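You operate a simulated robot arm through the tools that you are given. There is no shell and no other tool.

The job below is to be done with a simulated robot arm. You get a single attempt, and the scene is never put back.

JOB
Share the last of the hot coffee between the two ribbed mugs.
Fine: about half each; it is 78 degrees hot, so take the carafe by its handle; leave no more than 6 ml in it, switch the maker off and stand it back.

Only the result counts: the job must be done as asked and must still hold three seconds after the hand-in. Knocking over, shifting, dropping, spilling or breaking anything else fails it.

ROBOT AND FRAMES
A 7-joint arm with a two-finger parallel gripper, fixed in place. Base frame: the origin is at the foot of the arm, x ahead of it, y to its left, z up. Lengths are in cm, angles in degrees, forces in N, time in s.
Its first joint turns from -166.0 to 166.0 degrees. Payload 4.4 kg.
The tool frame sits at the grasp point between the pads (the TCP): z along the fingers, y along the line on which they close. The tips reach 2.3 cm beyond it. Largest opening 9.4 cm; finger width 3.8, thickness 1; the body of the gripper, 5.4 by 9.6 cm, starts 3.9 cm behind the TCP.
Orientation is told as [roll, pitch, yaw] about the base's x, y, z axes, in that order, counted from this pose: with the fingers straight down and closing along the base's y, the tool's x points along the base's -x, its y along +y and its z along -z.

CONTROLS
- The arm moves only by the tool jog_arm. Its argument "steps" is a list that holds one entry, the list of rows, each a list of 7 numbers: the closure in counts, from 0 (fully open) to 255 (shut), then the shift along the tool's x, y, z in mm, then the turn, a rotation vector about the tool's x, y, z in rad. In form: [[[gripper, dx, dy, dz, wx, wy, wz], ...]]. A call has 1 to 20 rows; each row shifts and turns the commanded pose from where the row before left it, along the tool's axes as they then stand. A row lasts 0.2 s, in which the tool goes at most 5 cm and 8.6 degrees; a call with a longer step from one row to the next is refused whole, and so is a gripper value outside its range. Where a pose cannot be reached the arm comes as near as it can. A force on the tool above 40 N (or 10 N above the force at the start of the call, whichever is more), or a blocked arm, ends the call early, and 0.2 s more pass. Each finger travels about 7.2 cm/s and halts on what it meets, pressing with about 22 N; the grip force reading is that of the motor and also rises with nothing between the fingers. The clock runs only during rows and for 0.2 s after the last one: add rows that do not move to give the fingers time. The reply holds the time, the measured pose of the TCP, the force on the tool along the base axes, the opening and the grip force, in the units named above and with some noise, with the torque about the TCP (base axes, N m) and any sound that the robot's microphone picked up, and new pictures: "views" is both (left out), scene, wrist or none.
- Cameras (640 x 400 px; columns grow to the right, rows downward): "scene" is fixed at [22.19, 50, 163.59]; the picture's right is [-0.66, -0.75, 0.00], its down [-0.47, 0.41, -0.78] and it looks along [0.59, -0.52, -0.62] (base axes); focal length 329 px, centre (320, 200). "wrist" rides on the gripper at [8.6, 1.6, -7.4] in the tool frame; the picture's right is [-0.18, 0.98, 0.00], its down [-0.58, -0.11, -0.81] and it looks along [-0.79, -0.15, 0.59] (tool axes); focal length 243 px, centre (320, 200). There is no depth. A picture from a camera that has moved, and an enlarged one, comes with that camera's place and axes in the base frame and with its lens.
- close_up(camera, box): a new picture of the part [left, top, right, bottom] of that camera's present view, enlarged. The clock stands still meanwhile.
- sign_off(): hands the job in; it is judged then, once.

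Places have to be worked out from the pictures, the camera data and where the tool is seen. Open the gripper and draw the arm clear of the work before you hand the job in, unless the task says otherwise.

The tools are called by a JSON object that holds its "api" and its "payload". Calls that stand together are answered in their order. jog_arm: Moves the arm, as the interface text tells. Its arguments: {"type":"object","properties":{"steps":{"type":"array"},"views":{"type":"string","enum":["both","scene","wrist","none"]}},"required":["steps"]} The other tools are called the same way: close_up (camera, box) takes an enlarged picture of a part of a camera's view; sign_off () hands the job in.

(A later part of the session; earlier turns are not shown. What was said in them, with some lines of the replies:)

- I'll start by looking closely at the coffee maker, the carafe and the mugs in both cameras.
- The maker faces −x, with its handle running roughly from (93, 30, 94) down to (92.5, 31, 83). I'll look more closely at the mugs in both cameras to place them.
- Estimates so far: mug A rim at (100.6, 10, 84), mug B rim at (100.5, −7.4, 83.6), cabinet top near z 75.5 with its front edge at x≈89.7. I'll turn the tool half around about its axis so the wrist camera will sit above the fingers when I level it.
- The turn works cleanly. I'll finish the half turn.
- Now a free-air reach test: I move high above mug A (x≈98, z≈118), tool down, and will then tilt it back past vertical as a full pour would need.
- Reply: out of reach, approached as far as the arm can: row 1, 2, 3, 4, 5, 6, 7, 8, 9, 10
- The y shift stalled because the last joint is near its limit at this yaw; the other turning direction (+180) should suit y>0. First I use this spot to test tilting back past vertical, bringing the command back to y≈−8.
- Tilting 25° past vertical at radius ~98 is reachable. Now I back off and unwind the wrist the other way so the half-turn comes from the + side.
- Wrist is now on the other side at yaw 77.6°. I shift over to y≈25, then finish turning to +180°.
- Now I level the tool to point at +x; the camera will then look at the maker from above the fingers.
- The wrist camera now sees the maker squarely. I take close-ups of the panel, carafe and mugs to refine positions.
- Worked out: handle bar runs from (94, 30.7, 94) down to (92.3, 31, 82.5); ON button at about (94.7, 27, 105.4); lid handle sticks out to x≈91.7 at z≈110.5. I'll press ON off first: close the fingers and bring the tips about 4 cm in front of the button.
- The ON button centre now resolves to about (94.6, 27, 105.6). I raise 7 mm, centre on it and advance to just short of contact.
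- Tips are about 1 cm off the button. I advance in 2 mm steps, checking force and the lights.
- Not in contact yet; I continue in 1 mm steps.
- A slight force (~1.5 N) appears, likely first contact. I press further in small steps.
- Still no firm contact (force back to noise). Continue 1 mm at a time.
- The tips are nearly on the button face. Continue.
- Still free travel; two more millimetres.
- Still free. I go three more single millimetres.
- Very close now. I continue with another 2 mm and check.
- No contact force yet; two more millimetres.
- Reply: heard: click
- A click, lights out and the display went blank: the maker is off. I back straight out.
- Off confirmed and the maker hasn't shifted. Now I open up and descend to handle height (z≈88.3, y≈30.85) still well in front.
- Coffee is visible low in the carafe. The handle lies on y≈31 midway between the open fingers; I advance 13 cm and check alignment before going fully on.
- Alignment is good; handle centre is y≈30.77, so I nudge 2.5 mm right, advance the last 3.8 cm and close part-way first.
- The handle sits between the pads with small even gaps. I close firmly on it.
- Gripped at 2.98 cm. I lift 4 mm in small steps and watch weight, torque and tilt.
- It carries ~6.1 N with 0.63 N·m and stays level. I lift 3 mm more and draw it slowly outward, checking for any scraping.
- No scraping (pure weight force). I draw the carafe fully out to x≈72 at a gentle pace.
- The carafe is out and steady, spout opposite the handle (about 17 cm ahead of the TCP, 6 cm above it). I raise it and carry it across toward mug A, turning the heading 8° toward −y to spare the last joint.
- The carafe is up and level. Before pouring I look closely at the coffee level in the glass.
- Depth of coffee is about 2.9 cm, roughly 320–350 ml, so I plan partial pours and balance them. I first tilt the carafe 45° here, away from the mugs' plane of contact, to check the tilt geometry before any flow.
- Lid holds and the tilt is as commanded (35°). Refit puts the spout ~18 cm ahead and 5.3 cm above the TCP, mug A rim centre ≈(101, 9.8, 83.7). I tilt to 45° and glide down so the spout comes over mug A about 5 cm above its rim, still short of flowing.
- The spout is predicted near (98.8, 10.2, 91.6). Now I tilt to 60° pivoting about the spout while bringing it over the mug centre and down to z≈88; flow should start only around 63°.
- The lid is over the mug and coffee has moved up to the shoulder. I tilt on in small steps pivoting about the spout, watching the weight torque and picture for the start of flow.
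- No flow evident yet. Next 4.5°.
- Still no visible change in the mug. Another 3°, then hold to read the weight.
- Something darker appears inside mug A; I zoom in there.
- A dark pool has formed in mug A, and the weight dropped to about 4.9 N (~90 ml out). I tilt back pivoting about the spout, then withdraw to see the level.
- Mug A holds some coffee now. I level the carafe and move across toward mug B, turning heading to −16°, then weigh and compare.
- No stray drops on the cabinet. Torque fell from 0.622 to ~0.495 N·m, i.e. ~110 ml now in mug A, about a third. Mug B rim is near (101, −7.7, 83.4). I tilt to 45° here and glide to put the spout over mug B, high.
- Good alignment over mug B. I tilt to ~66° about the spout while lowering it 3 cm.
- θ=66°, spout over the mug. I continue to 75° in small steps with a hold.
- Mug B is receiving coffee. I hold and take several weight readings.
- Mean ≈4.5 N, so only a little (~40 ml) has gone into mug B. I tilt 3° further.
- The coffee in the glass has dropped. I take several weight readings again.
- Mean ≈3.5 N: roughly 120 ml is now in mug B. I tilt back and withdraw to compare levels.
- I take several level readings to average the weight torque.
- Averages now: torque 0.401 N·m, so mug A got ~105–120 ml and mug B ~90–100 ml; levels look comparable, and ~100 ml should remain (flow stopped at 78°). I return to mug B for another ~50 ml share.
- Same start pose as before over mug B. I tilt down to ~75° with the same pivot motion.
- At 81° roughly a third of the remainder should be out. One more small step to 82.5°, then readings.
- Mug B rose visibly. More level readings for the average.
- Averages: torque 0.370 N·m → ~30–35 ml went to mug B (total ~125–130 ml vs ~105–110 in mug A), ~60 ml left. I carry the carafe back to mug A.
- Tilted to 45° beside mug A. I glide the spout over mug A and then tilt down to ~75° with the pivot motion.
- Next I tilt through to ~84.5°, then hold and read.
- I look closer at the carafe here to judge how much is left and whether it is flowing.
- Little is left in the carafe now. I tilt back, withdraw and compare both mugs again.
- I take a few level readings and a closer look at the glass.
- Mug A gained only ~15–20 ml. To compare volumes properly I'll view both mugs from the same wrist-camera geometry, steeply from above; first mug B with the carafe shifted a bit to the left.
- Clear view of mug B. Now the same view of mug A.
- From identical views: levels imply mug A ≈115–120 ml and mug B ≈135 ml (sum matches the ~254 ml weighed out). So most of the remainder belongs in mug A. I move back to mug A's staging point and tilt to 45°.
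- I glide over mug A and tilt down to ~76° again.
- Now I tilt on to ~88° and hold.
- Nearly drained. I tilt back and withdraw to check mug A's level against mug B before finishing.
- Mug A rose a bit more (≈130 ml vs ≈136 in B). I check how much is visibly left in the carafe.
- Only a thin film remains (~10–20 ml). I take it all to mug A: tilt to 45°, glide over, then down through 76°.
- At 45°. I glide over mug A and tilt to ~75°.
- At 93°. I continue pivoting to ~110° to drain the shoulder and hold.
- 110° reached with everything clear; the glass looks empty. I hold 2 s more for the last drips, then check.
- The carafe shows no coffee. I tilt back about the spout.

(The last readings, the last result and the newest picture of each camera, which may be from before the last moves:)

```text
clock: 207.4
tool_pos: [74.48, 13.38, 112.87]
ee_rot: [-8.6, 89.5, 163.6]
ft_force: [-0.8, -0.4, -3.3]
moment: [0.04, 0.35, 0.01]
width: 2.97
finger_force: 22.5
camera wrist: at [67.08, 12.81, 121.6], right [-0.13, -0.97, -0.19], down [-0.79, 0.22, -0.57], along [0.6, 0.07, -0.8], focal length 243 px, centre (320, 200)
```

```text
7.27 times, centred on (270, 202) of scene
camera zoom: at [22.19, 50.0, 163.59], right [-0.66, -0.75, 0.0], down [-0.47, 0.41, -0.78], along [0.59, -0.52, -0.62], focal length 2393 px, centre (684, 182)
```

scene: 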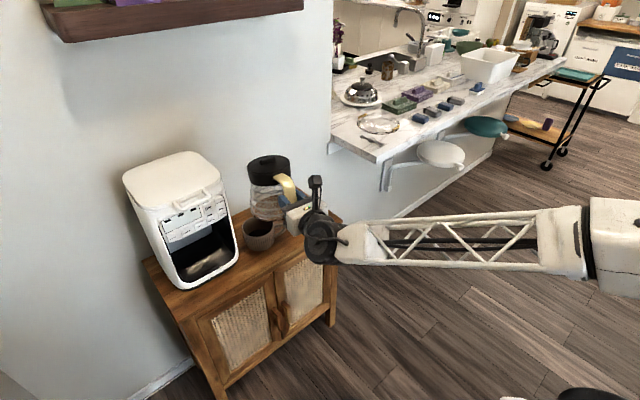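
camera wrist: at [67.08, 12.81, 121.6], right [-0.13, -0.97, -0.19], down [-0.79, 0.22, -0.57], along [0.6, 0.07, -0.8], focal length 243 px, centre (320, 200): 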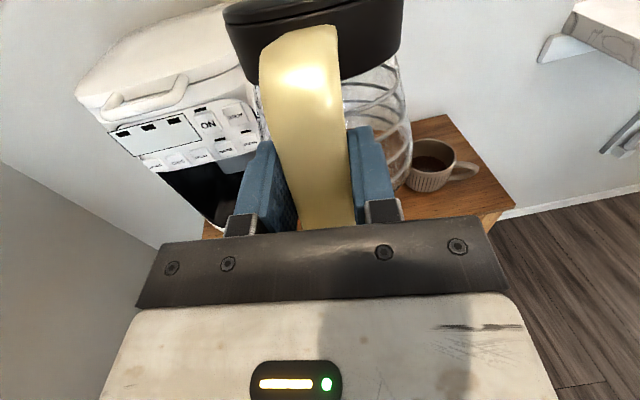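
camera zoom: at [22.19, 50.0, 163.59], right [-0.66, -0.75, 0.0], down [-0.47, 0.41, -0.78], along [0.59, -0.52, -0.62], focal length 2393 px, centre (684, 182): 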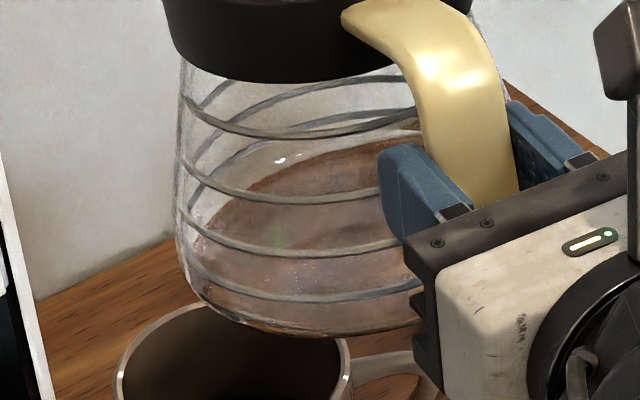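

The brownish tint is just the wood behind the glass; the carafe looks empty (torque now steady ≈0.34). En route to the maker I stop at the same viewpoint as before to compare mug A's final level.

{"api": "jog_arm", "payload": {"steps": [[[255, -1, -6, -1, 0, 0, 0], [255, -1, -14, -2, 0, 0, 0], [255, -1, -18, -2.4, 0, 0, 0], [255, -1, -18, -2.4, 0, 0, 0], [255, -1, -18, -2.4, 0, 0, 0], [255, -1, -18, -2.4, 0, 0, 0], [255, -1, -18, -2.4, 0, 0, 0], [255, -1, -18, -2.4, 0, 0, 0], [255, -1, -18, -2.4, 0, 0, 0], [255, -1, -18, -2.4, 0, 0, 0], [255, -1, -18, -2.4, 0, 0, 0], [255, 0, -16, -2.4, 0, 0, 0], [255, 0, -10, -2, 0, 0, 0], [255, 0, -4, -1, 0, 0, 0], [255, 0, 0, 0, 0, 0, 0]]], "views": "wrist"}}

{"api": "close_up", "payload": {"camera": "wrist", "box": [410, 110, 506, 200]}}

{"api": "close_up", "payload": {"camera": "scene", "box": [230, 185, 350, 260]}}

{"api": "close_up", "payload": {"camera": "wrist", "box": [340, 60, 430, 210]}}

```text
clock: 210.6
tool_pos: [74.39, 34.74, 111.79]
ee_rot: [-4.3, 89.4, 168.0]
ft_force: [0.1, -0.4, -3.3]
moment: [0.05, 0.32, 0.0]
width: 2.98
finger_force: 22.0
camera wrist: at [67.0, 34.26, 120.57], right [-0.13, -0.97, -0.18], down [-0.79, 0.22, -0.57], along [0.6, 0.07, -0.8], focal length 243 px, centre (320, 200)
```

wrist: 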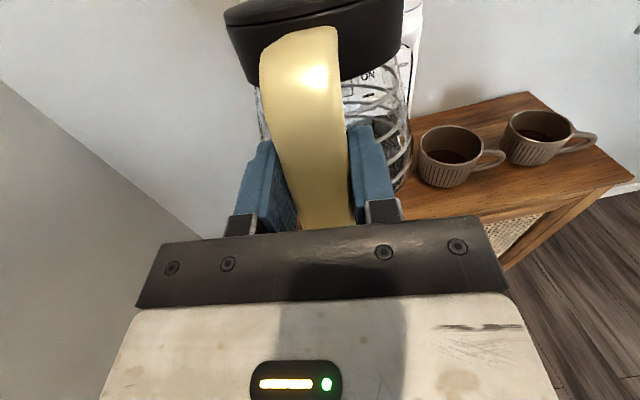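

```text
4.44 times, centred on (458, 155) of wrist
camera zoom: at [67.0, 34.26, 120.57], right [-0.13, -0.97, -0.18], down [-0.79, 0.22, -0.57], along [0.6, 0.07, -0.8], focal length 1078 px, centre (-293, 400)
```

zoom: 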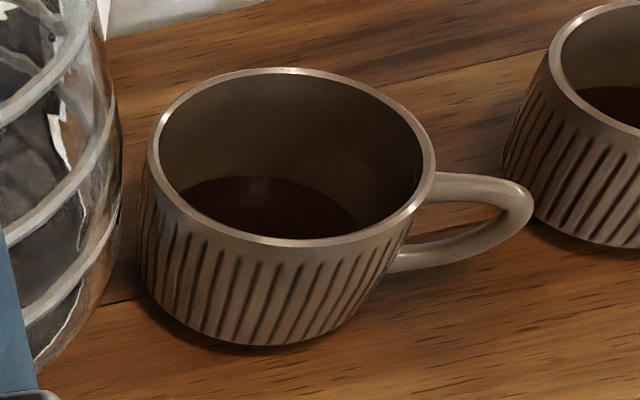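

```text
5.33 times, centred on (290, 222) of scene
camera zoom: at [22.19, 50.0, 163.59], right [-0.66, -0.75, 0.0], down [-0.47, 0.41, -0.78], along [0.59, -0.52, -0.62], focal length 1755 px, centre (480, 80)
```

zoom: 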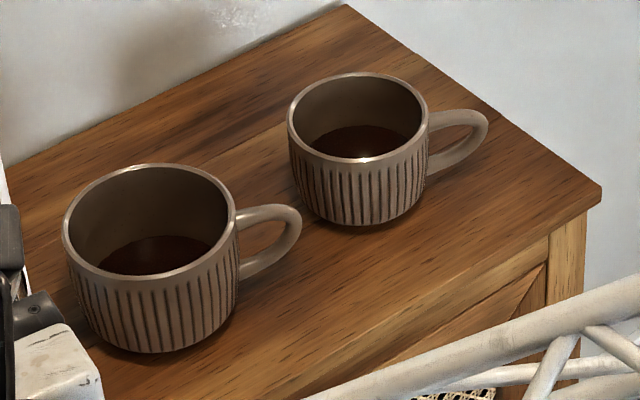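

```text
2.67 times, centred on (385, 135) of wrist
camera zoom: at [67.0, 34.26, 120.57], right [-0.13, -0.97, -0.18], down [-0.79, 0.22, -0.57], along [0.6, 0.07, -0.8], focal length 647 px, centre (147, 373)
```

zoom: 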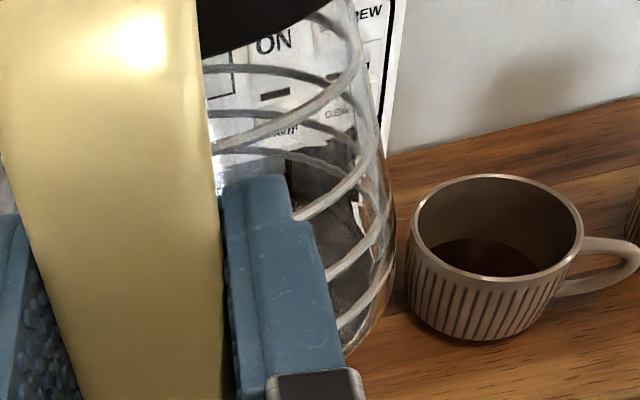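

Levels confirm roughly 128 vs 136 ml — close to half each, and the carafe is drained. Now I square the heading back to 0°, level out, and descend to the maker's opening height, staying well in front.

{"api": "jog_arm", "payload": {"steps": [[[255, 0, 0, -4, 0.034, 0.003, 0], [255, 0, 0, -5, 0.034, 0.003, 0], [255, 0, 0, -5, 0.034, 0.003, 0], [255, 0, 0, -5, 0.034, 0.002, 0], [255, 0, 5, 0, 0, 0, 0], [255, -10, 5, 0, 0, 0, 0], [255, -20, 5, 0, 0, 0, 0], [255, -20, 5, 0, 0, 0, 0], [255, -20, 5, 0, 0, 0, 0], [255, -20, 5, 0, 0, 0, 0], [255, -20, 5, 0, 0, 0, 0], [255, -20, 5, 0, 0, 0, 0], [255, -20, 0, 0, 0, 0, 0], [255, -20, 0, 0, 0, 0, 0], [255, -20, 0, 0, 0, 0, 0], [255, -20, 0, 0, 0, 0, 0], [255, -12, 0, 0, 0, 0, 0], [255, -5, 0, 0, 0, 0, 0], [255, 0, 0, 0, 0, 0, 0], [255, 0, 0, 0, 0, 0, 0]]], "views": "both"}}

{"api": "close_up", "payload": {"camera": "scene", "box": [170, 210, 298, 290]}}

{"api": "close_up", "payload": {"camera": "wrist", "box": [200, 0, 480, 175]}}

```text
clock: 214.8
tool_pos: [72.52, 30.93, 89.05]
ee_rot: [-129.7, 89.9, 50.5]
ft_force: [0.2, 0.5, -3.8]
moment: [-0.01, 0.37, 0.0]
width: 2.98
finger_force: 22.1
camera wrist: at [65.16, 29.31, 97.77], right [0.0, -0.98, -0.19], down [-0.81, 0.11, -0.58], along [0.59, 0.15, -0.79], focal length 243 px, centre (320, 200)
```

scene: 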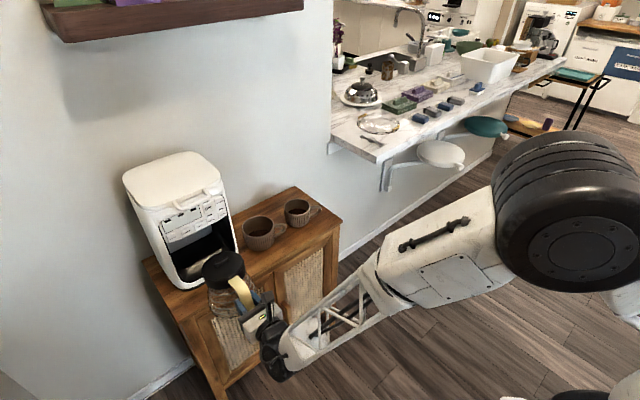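
wrist: 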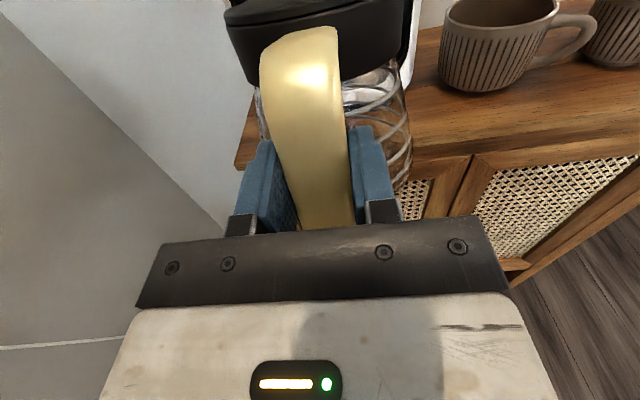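

```text
5.00 times, centred on (234, 250) of scene
camera zoom: at [22.19, 50.0, 163.59], right [-0.66, -0.75, 0.0], down [-0.47, 0.41, -0.78], along [0.59, -0.52, -0.62], focal length 1645 px, centre (750, -50)
```

zoom: 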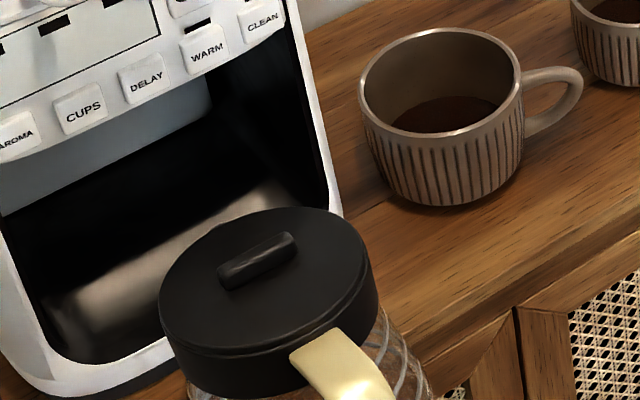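

```text
2.29 times, centred on (340, 88) of wrist
camera zoom: at [65.16, 29.31, 97.77], right [0.0, -0.98, -0.19], down [-0.81, 0.11, -0.58], along [0.59, 0.15, -0.79], focal length 555 px, centre (274, 457)
```

zoom: 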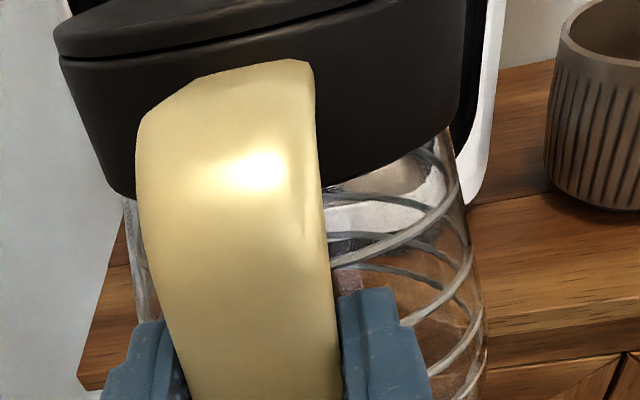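

In the views the carafe has rotated a few degrees nose-down in the grip during the steep tilts. I zoom in to measure that before re-inserting it.

{"api": "close_up", "payload": {"camera": "scene", "box": [195, 240, 275, 330]}}

{"api": "close_up", "payload": {"camera": "wrist", "box": [200, 0, 440, 240]}}

```text
4.44 times, centred on (235, 285) of scene
camera zoom: at [22.19, 50.0, 163.59], right [-0.66, -0.75, 0.0], down [-0.47, 0.41, -0.78], along [0.59, -0.52, -0.62], focal length 1462 px, centre (698, -178)
```

zoom: 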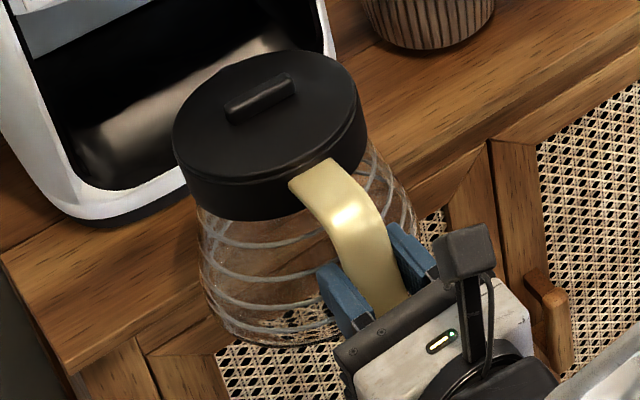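

```text
1.67 times, centred on (320, 120) of wrist
camera zoom: at [65.16, 29.31, 97.77], right [0.0, -0.98, -0.19], down [-0.81, 0.11, -0.58], along [0.59, 0.15, -0.79], focal length 404 px, centre (320, 333)
```

zoom: 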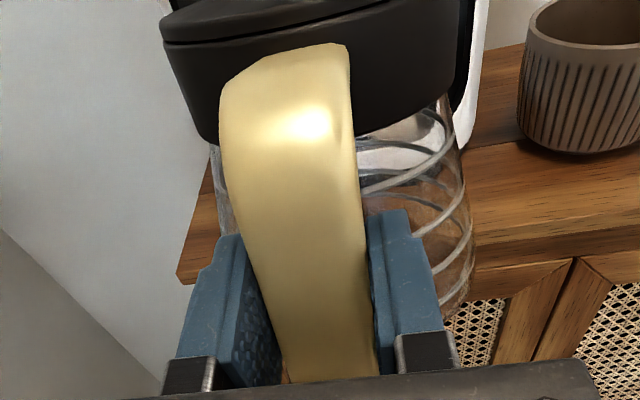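

The lid has shifted +0.8 cm forward and −1.5 cm down in the tool frame: the carafe has slipped about 8° nose-down. I pitch the tool up 8° to level the carafe and re-measure.

{"api": "jog_arm", "payload": {"steps": [[[255, 0, 0, 0, 0, 0.034, 0], [255, 0, 0, 0, 0, 0.034, 0], [255, 0, 0, 0, 0, 0.034, 0], [255, 0, 0, 0, 0, 0.034, 0], [255, 0, 0, 0, 0, 0, 0], [255, 0, 0, 0, 0, 0, 0]]], "views": "both"}}

{"api": "close_up", "payload": {"camera": "scene", "box": [170, 220, 298, 300]}}

{"api": "close_up", "payload": {"camera": "scene", "box": [195, 240, 275, 330]}}

```text
clock: 216.2
tool_pos: [72.47, 30.97, 89.15]
ee_rot: [-179.4, 82.1, 0.7]
ft_force: [-0.1, -0.7, -3.0]
moment: [-0.03, 0.37, -0.05]
width: 2.98
finger_force: 22.2
camera wrist: at [64.09, 29.35, 96.67], right [0.03, -0.98, -0.18], down [-0.72, 0.11, -0.69], along [0.69, 0.15, -0.7], focal length 243 px, centre (320, 200)
```

scene: 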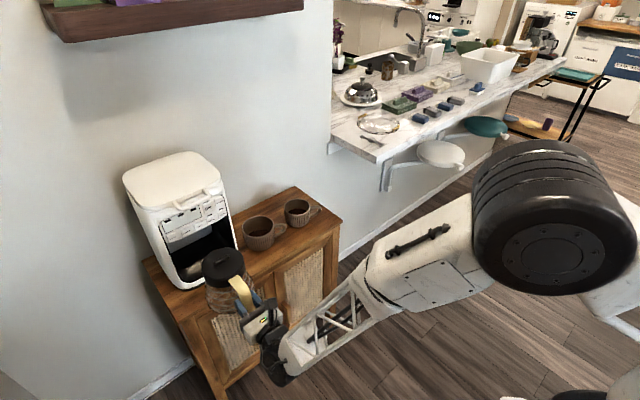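
wrist: 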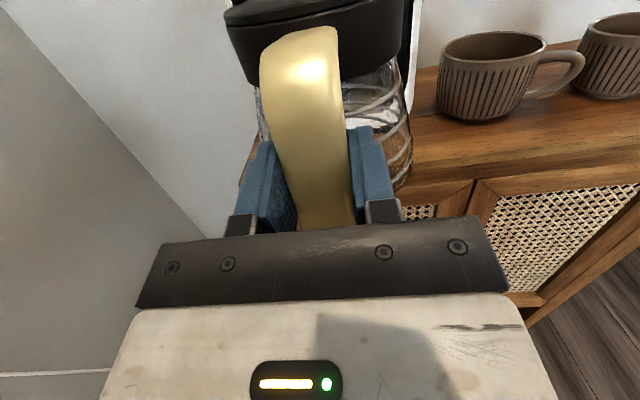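

```text
5.00 times, centred on (234, 260) of scene
camera zoom: at [22.19, 50.0, 163.59], right [-0.66, -0.75, 0.0], down [-0.47, 0.41, -0.78], along [0.59, -0.52, -0.62], focal length 1645 px, centre (750, -100)
```

zoom: 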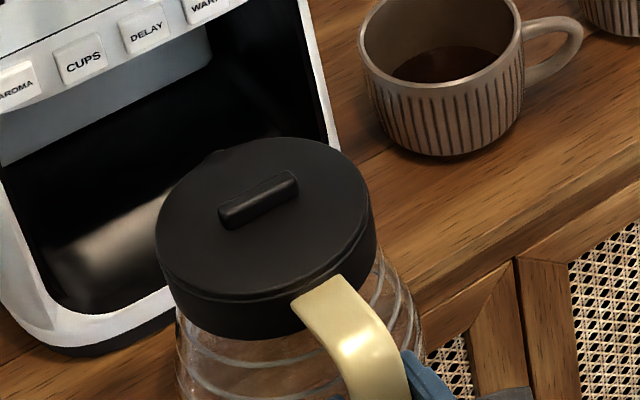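

```text
4.44 times, centred on (235, 285) of scene
camera zoom: at [22.19, 50.0, 163.59], right [-0.66, -0.75, 0.0], down [-0.47, 0.41, -0.78], along [0.59, -0.52, -0.62], focal length 1462 px, centre (698, -178)
```

zoom: 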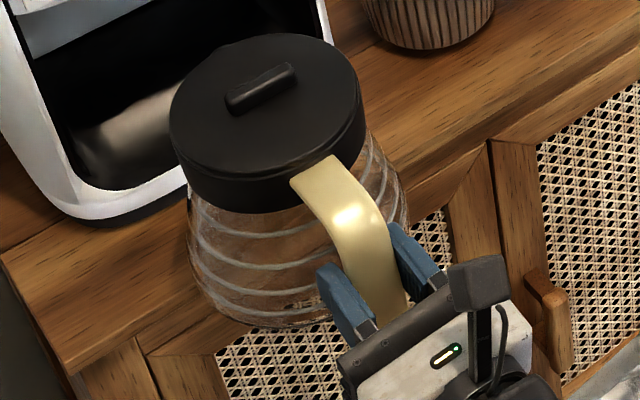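

The carafe now matches its original upright pose (same picture as right after removal). I raise 3 mm, correct y by 2 mm and advance it into the opening gently, watching force.

{"api": "jog_arm", "payload": {"steps": [[[255, 3, 2, 0.4, 0, 0, 0], [255, -0.8, 0, 6, 0, 0, 0], [255, -1.65, 0, 11.9, 0, 0, 0], [255, -1.65, 0, 11.9, 0, 0, 0], [255, -1.65, 0, 11.9, 0, 0, 0], [255, -1.65, 0, 11.9, 0, 0, 0], [255, -1.65, 0, 11.9, 0, 0, 0], [255, -1.65, 0, 11.9, 0, 0, 0], [255, -1.65, 0, 11.9, 0, 0, 0], [255, -0.8, 0, 6, 0, 0, 0], [255, 0, 0, 0, 0, 0, 0]]], "views": "both"}}

{"api": "close_up", "payload": {"camera": "scene", "box": [160, 210, 272, 280]}}

{"api": "close_up", "payload": {"camera": "wrist", "box": [160, 0, 480, 200]}}

```text
clock: 218.6
tool_pos: [82.21, 30.76, 89.52]
ee_rot: [-179.5, 82.1, 0.7]
ft_force: [0.4, 0.1, -2.9]
moment: [0.0, 0.36, -0.01]
width: 2.99
finger_force: 21.5
camera wrist: at [73.68, 29.19, 97.09], right [0.03, -0.98, -0.18], down [-0.72, 0.11, -0.69], along [0.69, 0.15, -0.7], focal length 243 px, centre (320, 200)
```

scene: 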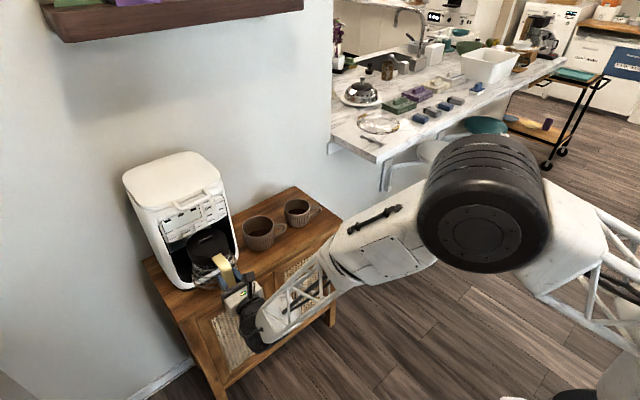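
wrist: 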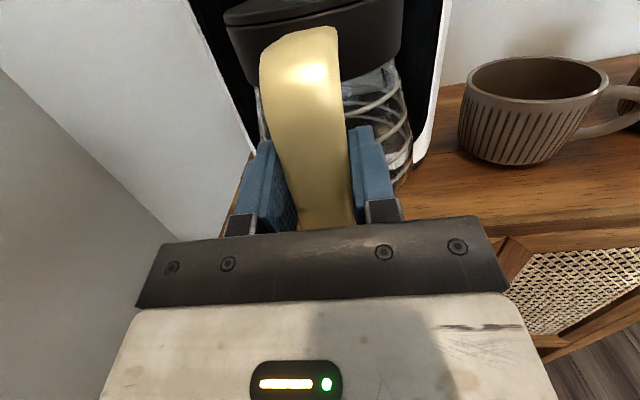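

```text
5.71 times, centred on (216, 245) of scene
camera zoom: at [22.19, 50.0, 163.59], right [-0.66, -0.75, 0.0], down [-0.47, 0.41, -0.78], along [0.59, -0.52, -0.62], focal length 1880 px, centre (914, -57)
```

zoom: 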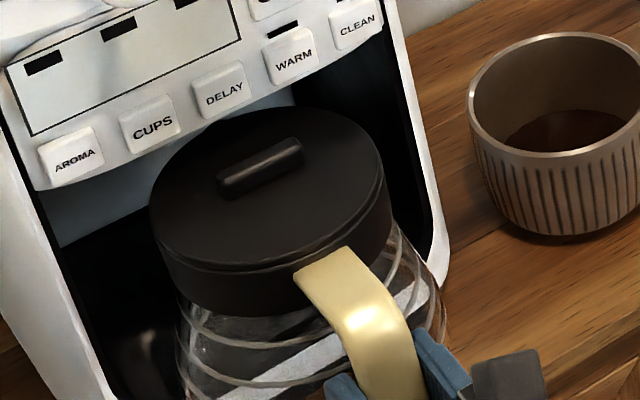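

```text
2.00 times, centred on (320, 100) of wrist
camera zoom: at [73.68, 29.19, 97.09], right [0.03, -0.98, -0.18], down [-0.72, 0.11, -0.69], along [0.69, 0.15, -0.7], focal length 485 px, centre (320, 400)
```

zoom: 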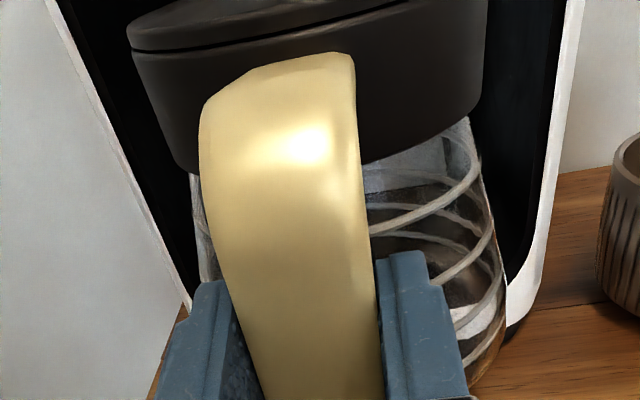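

Centred, no contact. I advance another 5 cm in small steps.

{"api": "jog_arm", "payload": {"steps": [[[255, -0.7, 0, 5, 0, 0, 0], [255, -1.1, 0, 7.9, 0, 0, 0], [255, -1.1, 0, 7.9, 0, 0, 0], [255, -1.1, 0, 7.9, 0, 0, 0], [255, -1.1, 0, 7.9, 0, 0, 0], [255, -1.1, 0, 7.9, 0, 0, 0], [255, -0.7, 0, 5, 0, 0, 0], [255, 0, 0, 0, 0, 0, 0]]], "views": "none"}}

{"api": "close_up", "payload": {"camera": "scene", "box": [160, 210, 272, 280]}}

```text
clock: 220.4
tool_pos: [87.25, 30.92, 89.35]
ee_rot: [-179.4, 82.1, 0.7]
ft_force: [0.3, -0.2, -3.3]
moment: [0.0, 0.36, 0.01]
width: 2.99
finger_force: 21.7
```

```text
5.71 times, centred on (216, 245) of scene
camera zoom: at [22.19, 50.0, 163.59], right [-0.66, -0.75, 0.0], down [-0.47, 0.41, -0.78], along [0.59, -0.52, -0.62], focal length 1880 px, centre (914, -57)
```

zoom: 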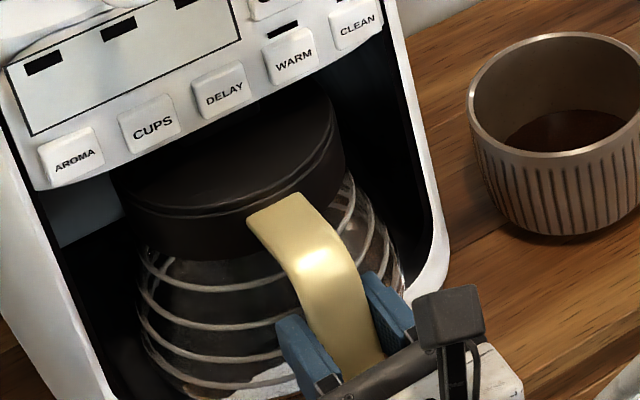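

Force is still just weight. I advance 4.5 cm more to x≈91.8.

{"api": "jog_arm", "payload": {"steps": [[[255, -0.7, 0, 5, 0, 0, 0], [255, -1, 0, 7, 0, 0, 0], [255, -1, 0, 7, 0, 0, 0], [255, -1, 0, 7, 0, 0, 0], [255, -1, 0, 7, 0, 0, 0], [255, -1, 0, 7, 0, 0, 0], [255, -0.7, 0, 5, 0, 0, 0], [255, 0, 0, 0, 0, 0, 0]]], "views": "none"}}

{"api": "close_up", "payload": {"camera": "scene", "box": [160, 215, 272, 285]}}

```text
clock: 222.2
tool_pos: [91.74, 30.76, 89.45]
ee_rot: [-179.3, 82.2, 0.6]
ft_force: [-0.1, 0.3, -1.6]
moment: [-0.01, 0.34, -0.03]
width: 3.01
finger_force: 22.3
```

```text
5.71 times, centred on (216, 250) of scene
camera zoom: at [22.19, 50.0, 163.59], right [-0.66, -0.75, 0.0], down [-0.47, 0.41, -0.78], along [0.59, -0.52, -0.62], focal length 1880 px, centre (914, -86)
```

zoom: 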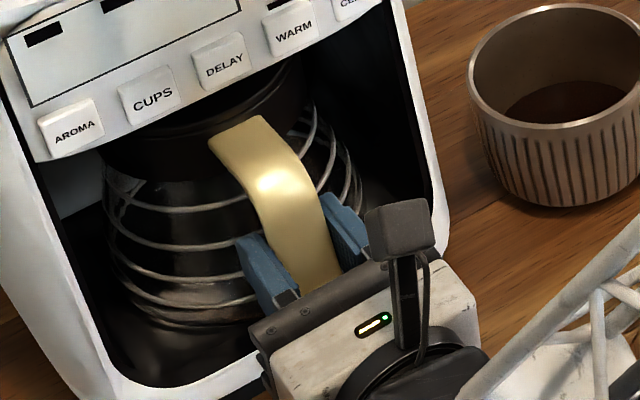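

I hold a moment and take another reading and closer looks before the last centimetres.

{"api": "jog_arm", "payload": {"steps": [[[255, 0, 0, 0, 0, 0, 0]]], "views": "wrist"}}

{"api": "jog_arm", "payload": {"steps": [[[255, 0, 0, 0, 0, 0, 0]]], "views": "none"}}

{"api": "close_up", "payload": {"camera": "scene", "box": [170, 225, 240, 285]}}

{"api": "close_up", "payload": {"camera": "wrist", "box": [200, 0, 460, 200]}}

```text
clock: 222.6
tool_pos: [91.71, 30.76, 89.56]
ee_rot: [-179.4, 82.1, 0.7]
ft_force: [0.5, -1.0, -3.3]
moment: [-0.01, 0.36, 0.01]
width: 3.01
finger_force: 22.6
camera wrist: at [83.23, 29.16, 97.04], right [0.03, -0.98, -0.18], down [-0.72, 0.11, -0.69], along [0.69, 0.15, -0.7], focal length 243 px, centre (320, 200)
```

wrist: 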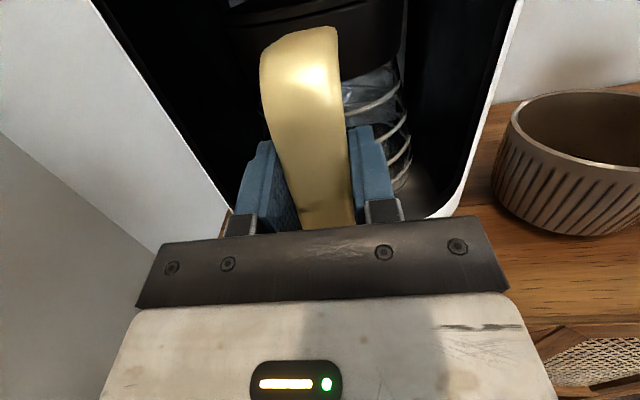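

```text
clock: 223.0
tool_pos: [91.7, 30.76, 89.64]
ee_rot: [-179.4, 82.1, 0.7]
ft_force: [-0.7, -0.4, -3.3]
moment: [-0.02, 0.33, 0.01]
width: 3.0
finger_force: 21.8
```

```text
6.67 times, centred on (205, 255) of scene
camera zoom: at [22.19, 50.0, 163.59], right [-0.66, -0.75, 0.0], down [-0.47, 0.41, -0.78], along [0.59, -0.52, -0.62], focal length 2194 px, centre (1087, -167)
```

zoom: 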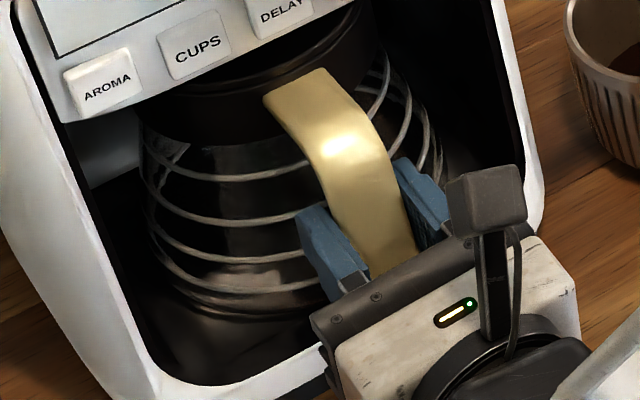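

```text
2.00 times, centred on (330, 100) of wrist
camera zoom: at [83.23, 29.16, 97.05], right [0.03, -0.98, -0.18], down [-0.72, 0.11, -0.69], along [0.69, 0.15, -0.7], focal length 485 px, centre (300, 400)
```

zoom: 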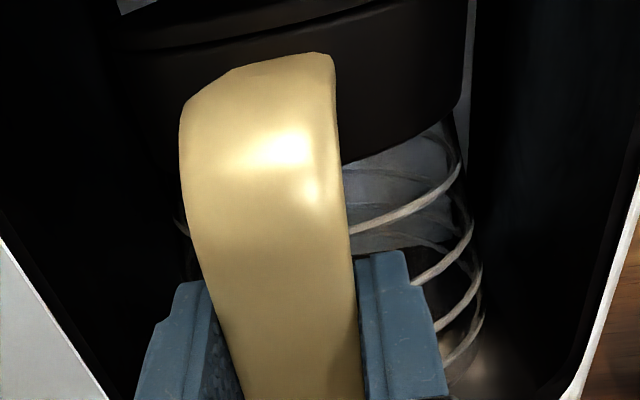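

Comparing with the original seated picture, the carafe needs ~1.7 cm further in and ~1.3 cm down. I go in 1.7 cm, then lower 8 mm.

{"api": "jog_arm", "payload": {"steps": [[[255, -0.7, 0, 5, 0, 0, 0], [255, -0.8, 0, 6, 0, 0, 0], [255, -0.8, 0, 5.8, 0, 0, 0], [255, 0, 0, 0, 0, 0, 0], [255, -2, 0, -0.28, 0, 0, 0], [255, -2, 0, -0.28, 0, 0, 0], [255, -2, 0, -0.28, 0, 0, 0], [255, -2, 0, -0.28, 0, 0, 0], [255, 0, 0, 0, 0, 0, 0]]], "views": "none"}}

{"api": "close_up", "payload": {"camera": "scene", "box": [160, 220, 256, 280]}}

{"api": "jog_arm", "payload": {"steps": [[[255, 0, 0, 0, 0, 0, 0]]], "views": "none"}}

```text
clock: 225.0
tool_pos: [93.28, 30.81, 88.6]
ee_rot: [-179.2, 82.1, 0.8]
ft_force: [-0.7, 0.4, 2.1]
moment: [-0.04, -0.37, 0.01]
width: 2.99
finger_force: 21.9
```

```text
6.67 times, centred on (208, 250) of scene
camera zoom: at [22.19, 50.0, 163.59], right [-0.66, -0.75, 0.0], down [-0.47, 0.41, -0.78], along [0.59, -0.52, -0.62], focal length 2194 px, centre (1067, -133)
```

zoom: 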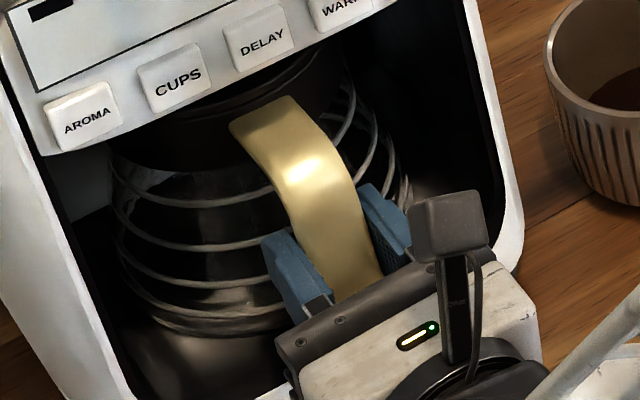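

```text
clock: 225.4
tool_pos: [93.38, 30.92, 88.66]
ee_rot: [-179.3, 82.1, 0.7]
ft_force: [-2.3, 0.8, 4.5]
moment: [-0.11, -0.63, -0.04]
width: 2.98
finger_force: 21.9
```

The base touched: force flipped to +4.5 N with the load at the far edge, so it's a touch nose-down. I rotate the nose up slightly about that contact edge while letting the handle side down.

{"api": "jog_arm", "payload": {"steps": [[[255, -1.2, 0, -1, 0, 0.012, 0], [255, 0, 0, 0, 0, 0, 0], [255, 0, 0, 0, 0, 0, 0]]], "views": "none"}}

{"api": "jog_arm", "payload": {"steps": [[[255, 0, 0, 0, 0, 0, 0]]], "views": "none"}}

```text
clock: 226.2
tool_pos: [93.22, 30.82, 88.46]
ee_rot: [-179.4, 81.4, 0.7]
ft_force: [-0.9, -1.3, 5.1]
moment: [-0.32, -0.07, -0.1]
width: 2.99
finger_force: 21.8
```

```text
clock: 226.6
tool_pos: [93.27, 30.81, 88.52]
ee_rot: [-179.3, 81.4, 0.7]
ft_force: [1.0, -1.4, 4.7]
moment: [-0.29, -0.18, -0.1]
width: 2.99
finger_force: 22.2
```

It now sits nearly flat (contact moved toward the handle side). I relieve the downward press slightly before letting go.

{"api": "jog_arm", "payload": {"steps": [[[255, 0.5, 0, 0.1, 0, 0.003, 0], [255, 0, 0, 0, 0, 0, 0], [255, 0, 0, 0, 0, 0, 0]]], "views": "none"}}

{"api": "close_up", "payload": {"camera": "scene", "box": [160, 220, 256, 280]}}

```text
clock: 227.4
tool_pos: [93.2, 30.82, 88.48]
ee_rot: [-179.5, 81.2, 0.6]
ft_force: [-0.4, 1.2, -3.3]
moment: [-0.01, 0.37, -0.01]
width: 2.96
finger_force: 22.3
```

```text
6.67 times, centred on (208, 250) of scene
camera zoom: at [22.19, 50.0, 163.59], right [-0.66, -0.75, 0.0], down [-0.47, 0.41, -0.78], along [0.59, -0.52, -0.62], focal length 2194 px, centre (1067, -133)
```

zoom: 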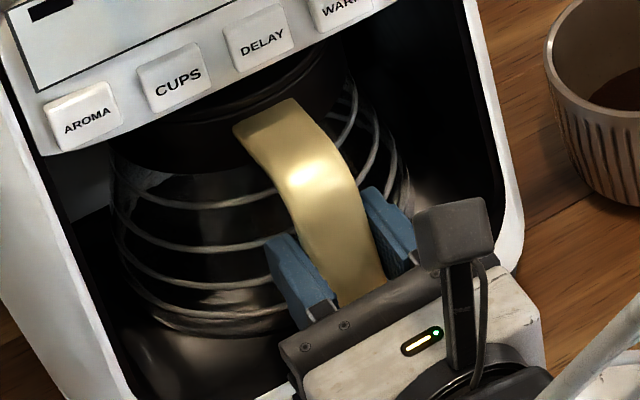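

The carafe now hangs a fraction of a millimetre above its plate, matching its original place. I lower 0.5 mm and open the fingers slowly.

{"api": "jog_arm", "payload": {"steps": [[[255, -0.5, 0, -0.1, 0, 0, 0], [255, 0, 0, 0, 0, 0, 0], [172, 0, 0, 0, 0, 0, 0], [168, 0, 0, 0, 0, 0, 0], [162, 0, 0, 0, 0, 0, 0], [155, 0, 0, 0, 0, 0, 0], [145, 0, 0, 0, 0, 0, 0], [130, 0, 0, 0, 0, 0, 0], [130, 0, 0, 0, 0, 0, 0]]], "views": "both"}}

{"api": "close_up", "payload": {"camera": "scene", "box": [160, 220, 256, 280]}}

{"api": "close_up", "payload": {"camera": "wrist", "box": [120, 20, 520, 270]}}

```text
clock: 229.4
tool_pos: [93.36, 30.77, 88.58]
ee_rot: [-179.4, 81.3, 0.6]
ft_force: [1.0, -0.4, 0.4]
moment: [0.01, -0.03, -0.01]
width: 4.62
finger_force: 0.0
camera wrist: at [84.7, 29.22, 95.97], right [0.03, -0.98, -0.18], down [-0.71, 0.11, -0.7], along [0.7, 0.15, -0.69], focal length 243 px, centre (320, 200)
```

scene: 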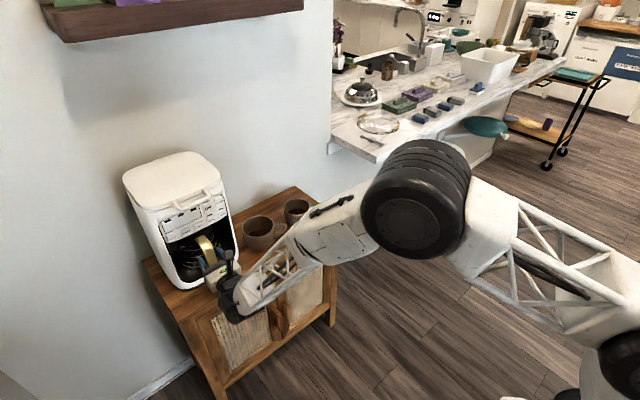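
wrist: 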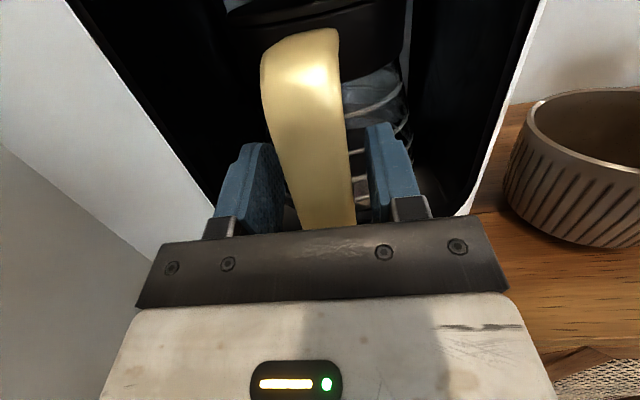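

```text
6.67 times, centred on (208, 250) of scene
camera zoom: at [22.19, 50.0, 163.59], right [-0.66, -0.75, 0.0], down [-0.47, 0.41, -0.78], along [0.59, -0.52, -0.62], focal length 2194 px, centre (1067, -133)
```

zoom: 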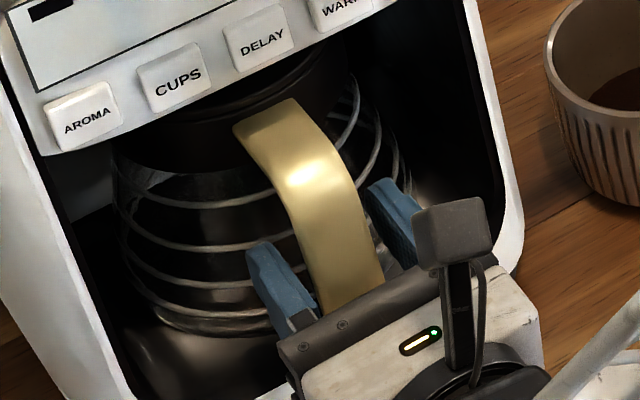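

```text
1.60 times, centred on (320, 145) of wrist
camera zoom: at [84.7, 29.22, 95.97], right [0.03, -0.98, -0.18], down [-0.71, 0.11, -0.7], along [0.7, 0.15, -0.69], focal length 388 px, centre (320, 288)
```

zoom: 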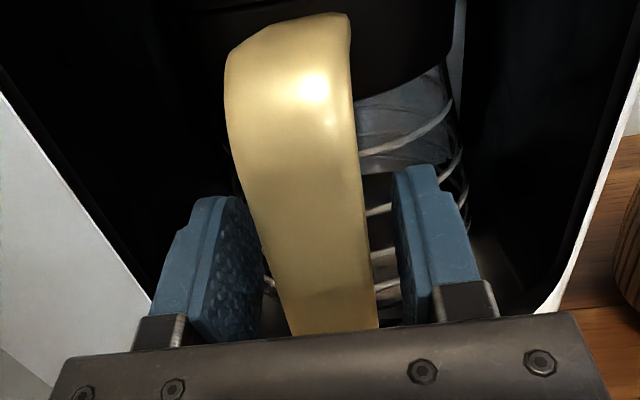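

Released and standing upright in place. I open fully and withdraw straight back.

{"api": "jog_arm", "payload": {"steps": [[[60, 0, 0, 0, 0, 0, 0], [0, 0, 0, 0, 0, 0, 0], [0, 0, 0, 0, 0, 0, 0], [0, 0, 0, 0, 0, 0, 0], [0, 1.5, 0, -10, 0, 0, 0], [0, 3, 0, -20, 0, 0, 0], [0, 3, 0, -20, 0, 0, 0], [0, 4.5, 0, -30, 0, 0, 0], [0, 4.5, 0, -30, 0, 0, 0], [0, 4.5, 0, -30, 0, 0, 0], [0, 4.5, 0, -30, 0, 0, 0], [0, 4.5, 0, -30, 0, 0, 0], [0, 0, 0, 0, 0, 0, 0]]], "views": "both"}}

{"api": "close_up", "payload": {"camera": "scene", "box": [160, 220, 256, 280]}}

{"api": "close_up", "payload": {"camera": "scene", "box": [110, 140, 350, 290]}}

{"api": "close_up", "payload": {"camera": "wrist", "box": [200, 0, 440, 150]}}

```text
clock: 232.2
tool_pos: [73.08, 30.89, 88.4]
ee_rot: [-179.5, 81.3, 0.6]
ft_force: [0.4, -0.3, 0.1]
moment: [0.03, 0.02, 0.0]
width: 9.38
finger_force: 0.1
camera wrist: at [64.5, 29.17, 95.89], right [0.03, -0.98, -0.18], down [-0.71, 0.11, -0.7], along [0.7, 0.15, -0.69], focal length 243 px, centre (320, 200)
```

scene: 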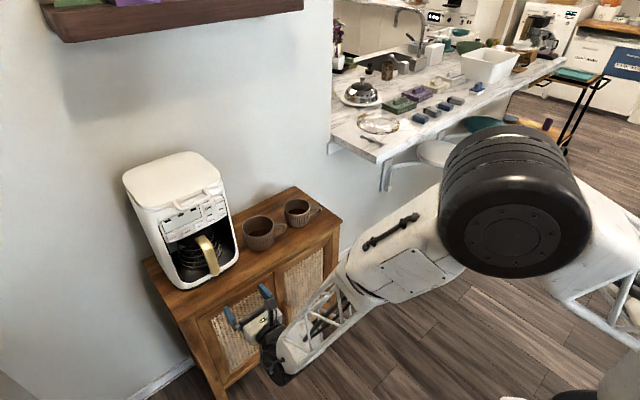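
wrist: 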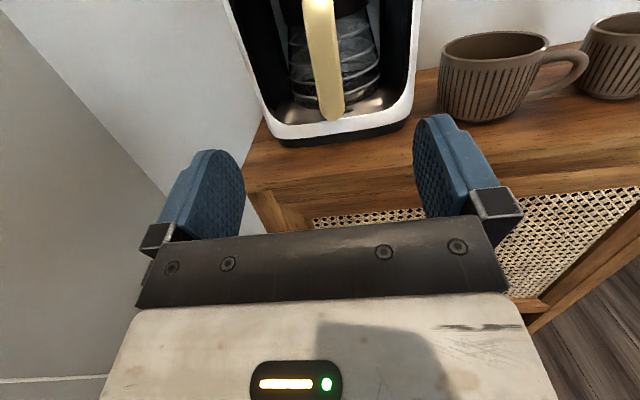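

```text
6.67 times, centred on (208, 250) of scene
camera zoom: at [22.19, 50.0, 163.59], right [-0.66, -0.75, 0.0], down [-0.47, 0.41, -0.78], along [0.59, -0.52, -0.62], focal length 2194 px, centre (1067, -133)
```

zoom: 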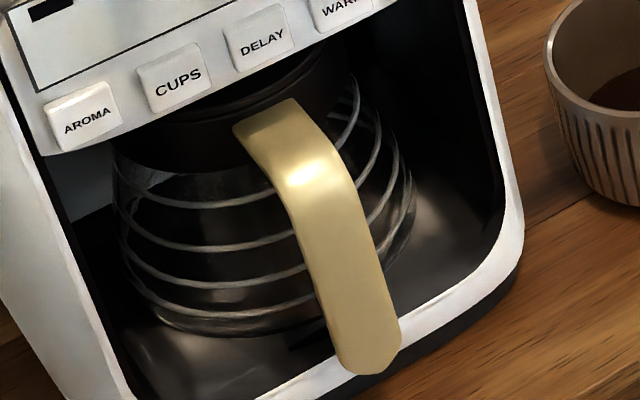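

```text
2.67 times, centred on (230, 215) of scene
camera zoom: at [22.19, 50.0, 163.59], right [-0.66, -0.75, 0.0], down [-0.47, 0.41, -0.78], along [0.59, -0.52, -0.62], focal length 878 px, centre (560, 160)
```

zoom: 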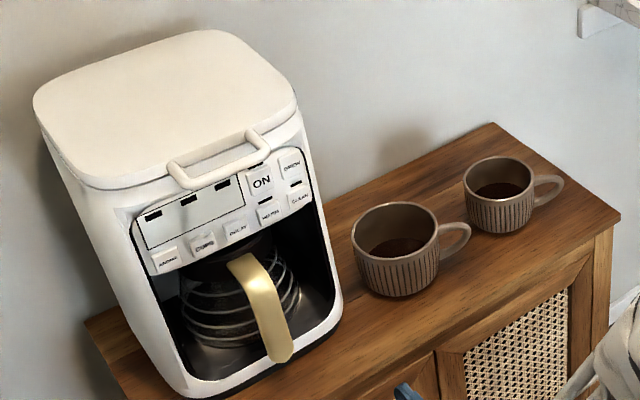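

```text
2.67 times, centred on (320, 75) of wrist
camera zoom: at [64.5, 29.17, 95.89], right [0.03, -0.98, -0.18], down [-0.71, 0.11, -0.7], along [0.7, 0.15, -0.69], focal length 647 px, centre (320, 533)
```

zoom: 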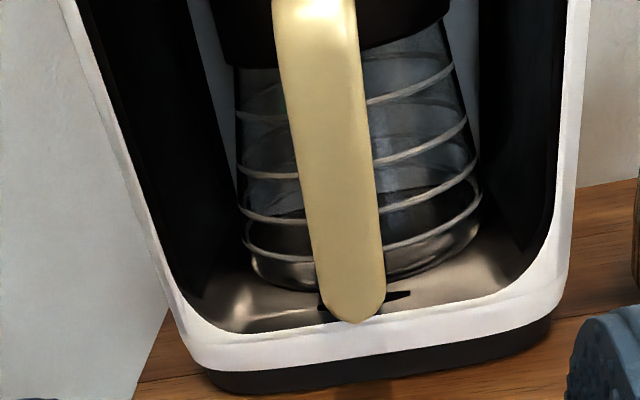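

The carafe stands exactly where it was, empty and upright; the maker is off; both mugs are in place with similar amounts. I draw the arm well clear.

{"api": "jog_arm", "payload": {"steps": [[[0, 10, 0, -35, 0, 0, 0], [0, 20, 0, -35, 0, 0, 0], [0, 30, 0, -30, 0, 0, 0], [0, 35, 0, -20, 0, 0, 0], [0, 35, 0, -10, 0, 0, 0], [0, 20, 0, -5, 0, 0, 0], [0, 0, 0, 0, 0, 0, 0], [0, 0, 0, 0, 0, 0, 0]]], "views": "both"}}

{"api": "close_up", "payload": {"camera": "scene", "box": [110, 140, 350, 290]}}

```text
clock: 234.0
tool_pos: [57.34, 30.58, 101.3]
ee_rot: [-179.6, 81.3, 0.6]
ft_force: [0.3, -0.1, 0.8]
moment: [-0.01, 0.02, -0.01]
width: 9.42
finger_force: 0.0
camera wrist: at [48.75, 29.1, 108.69], right [0.03, -0.98, -0.18], down [-0.71, 0.11, -0.7], along [0.7, 0.15, -0.69], focal length 243 px, centre (320, 200)
```

scene: 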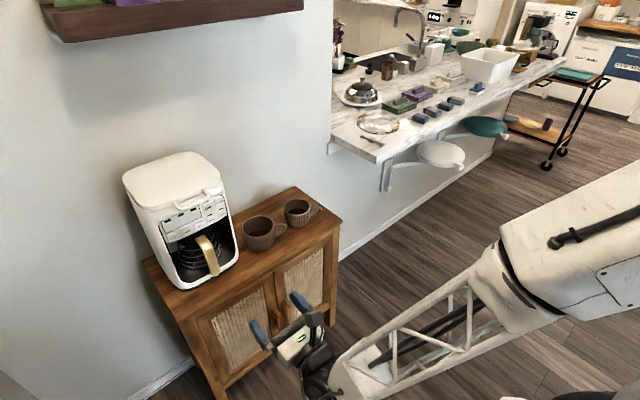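
wrist: 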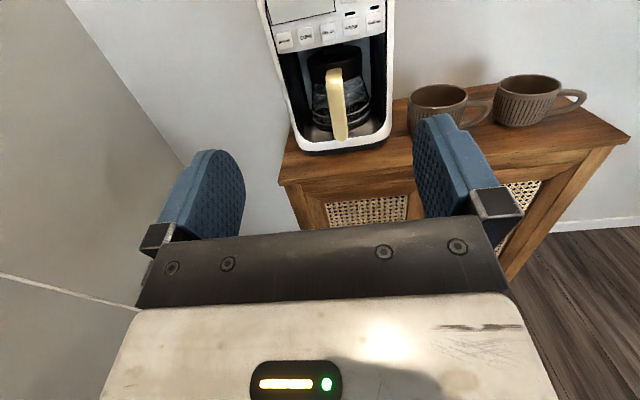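

```text
2.67 times, centred on (230, 215) of scene
camera zoom: at [22.19, 50.0, 163.59], right [-0.66, -0.75, 0.0], down [-0.47, 0.41, -0.78], along [0.59, -0.52, -0.62], focal length 878 px, centre (560, 160)
```

zoom: 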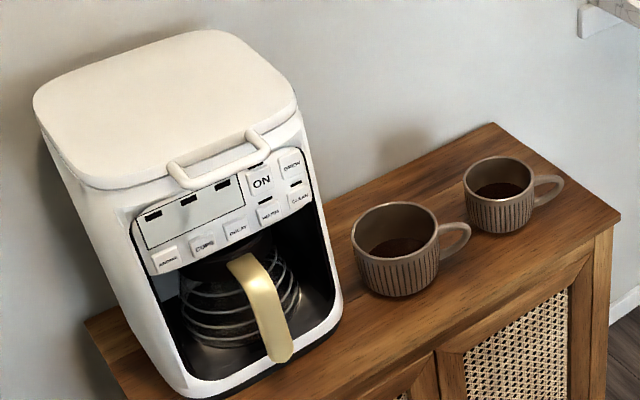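

The arm is clear and the fingers are open. The maker is dark, the carafe is back on its plate, both mugs hold coffee, and I see no spills. Handing in.

{"api": "sign_off", "payload": {}}

```text
The job is handed in.
```

The job is done and handed in. The coffee is split between the two ribbed mugs, the maker is off, and the carafe is back on its plate.

- **Split:** the mug nearer the maker has roughly 128 ml and the other roughly 136 ml. I worked these out from the camera views and the change in the carafe's weight, so each could be off by 10–15 ml.
- **Carafe:** I held it by its handle throughout and tipped it to about 112° to drain it. It looks empty, but I can't measure finely enough to prove it holds less than 6 ml.
- **Maker:** pressing ON gave a click, and the display and lights went dark.
- **Slip in the grip:** the carafe turned about 8° nose-down in the fingers during the steepest pours. I corrected for that before putting it back, and it stands upright where it started.

The final pictures show no spills, and the maker and mugs have not moved. The arm is clear of the work with the gripper open.
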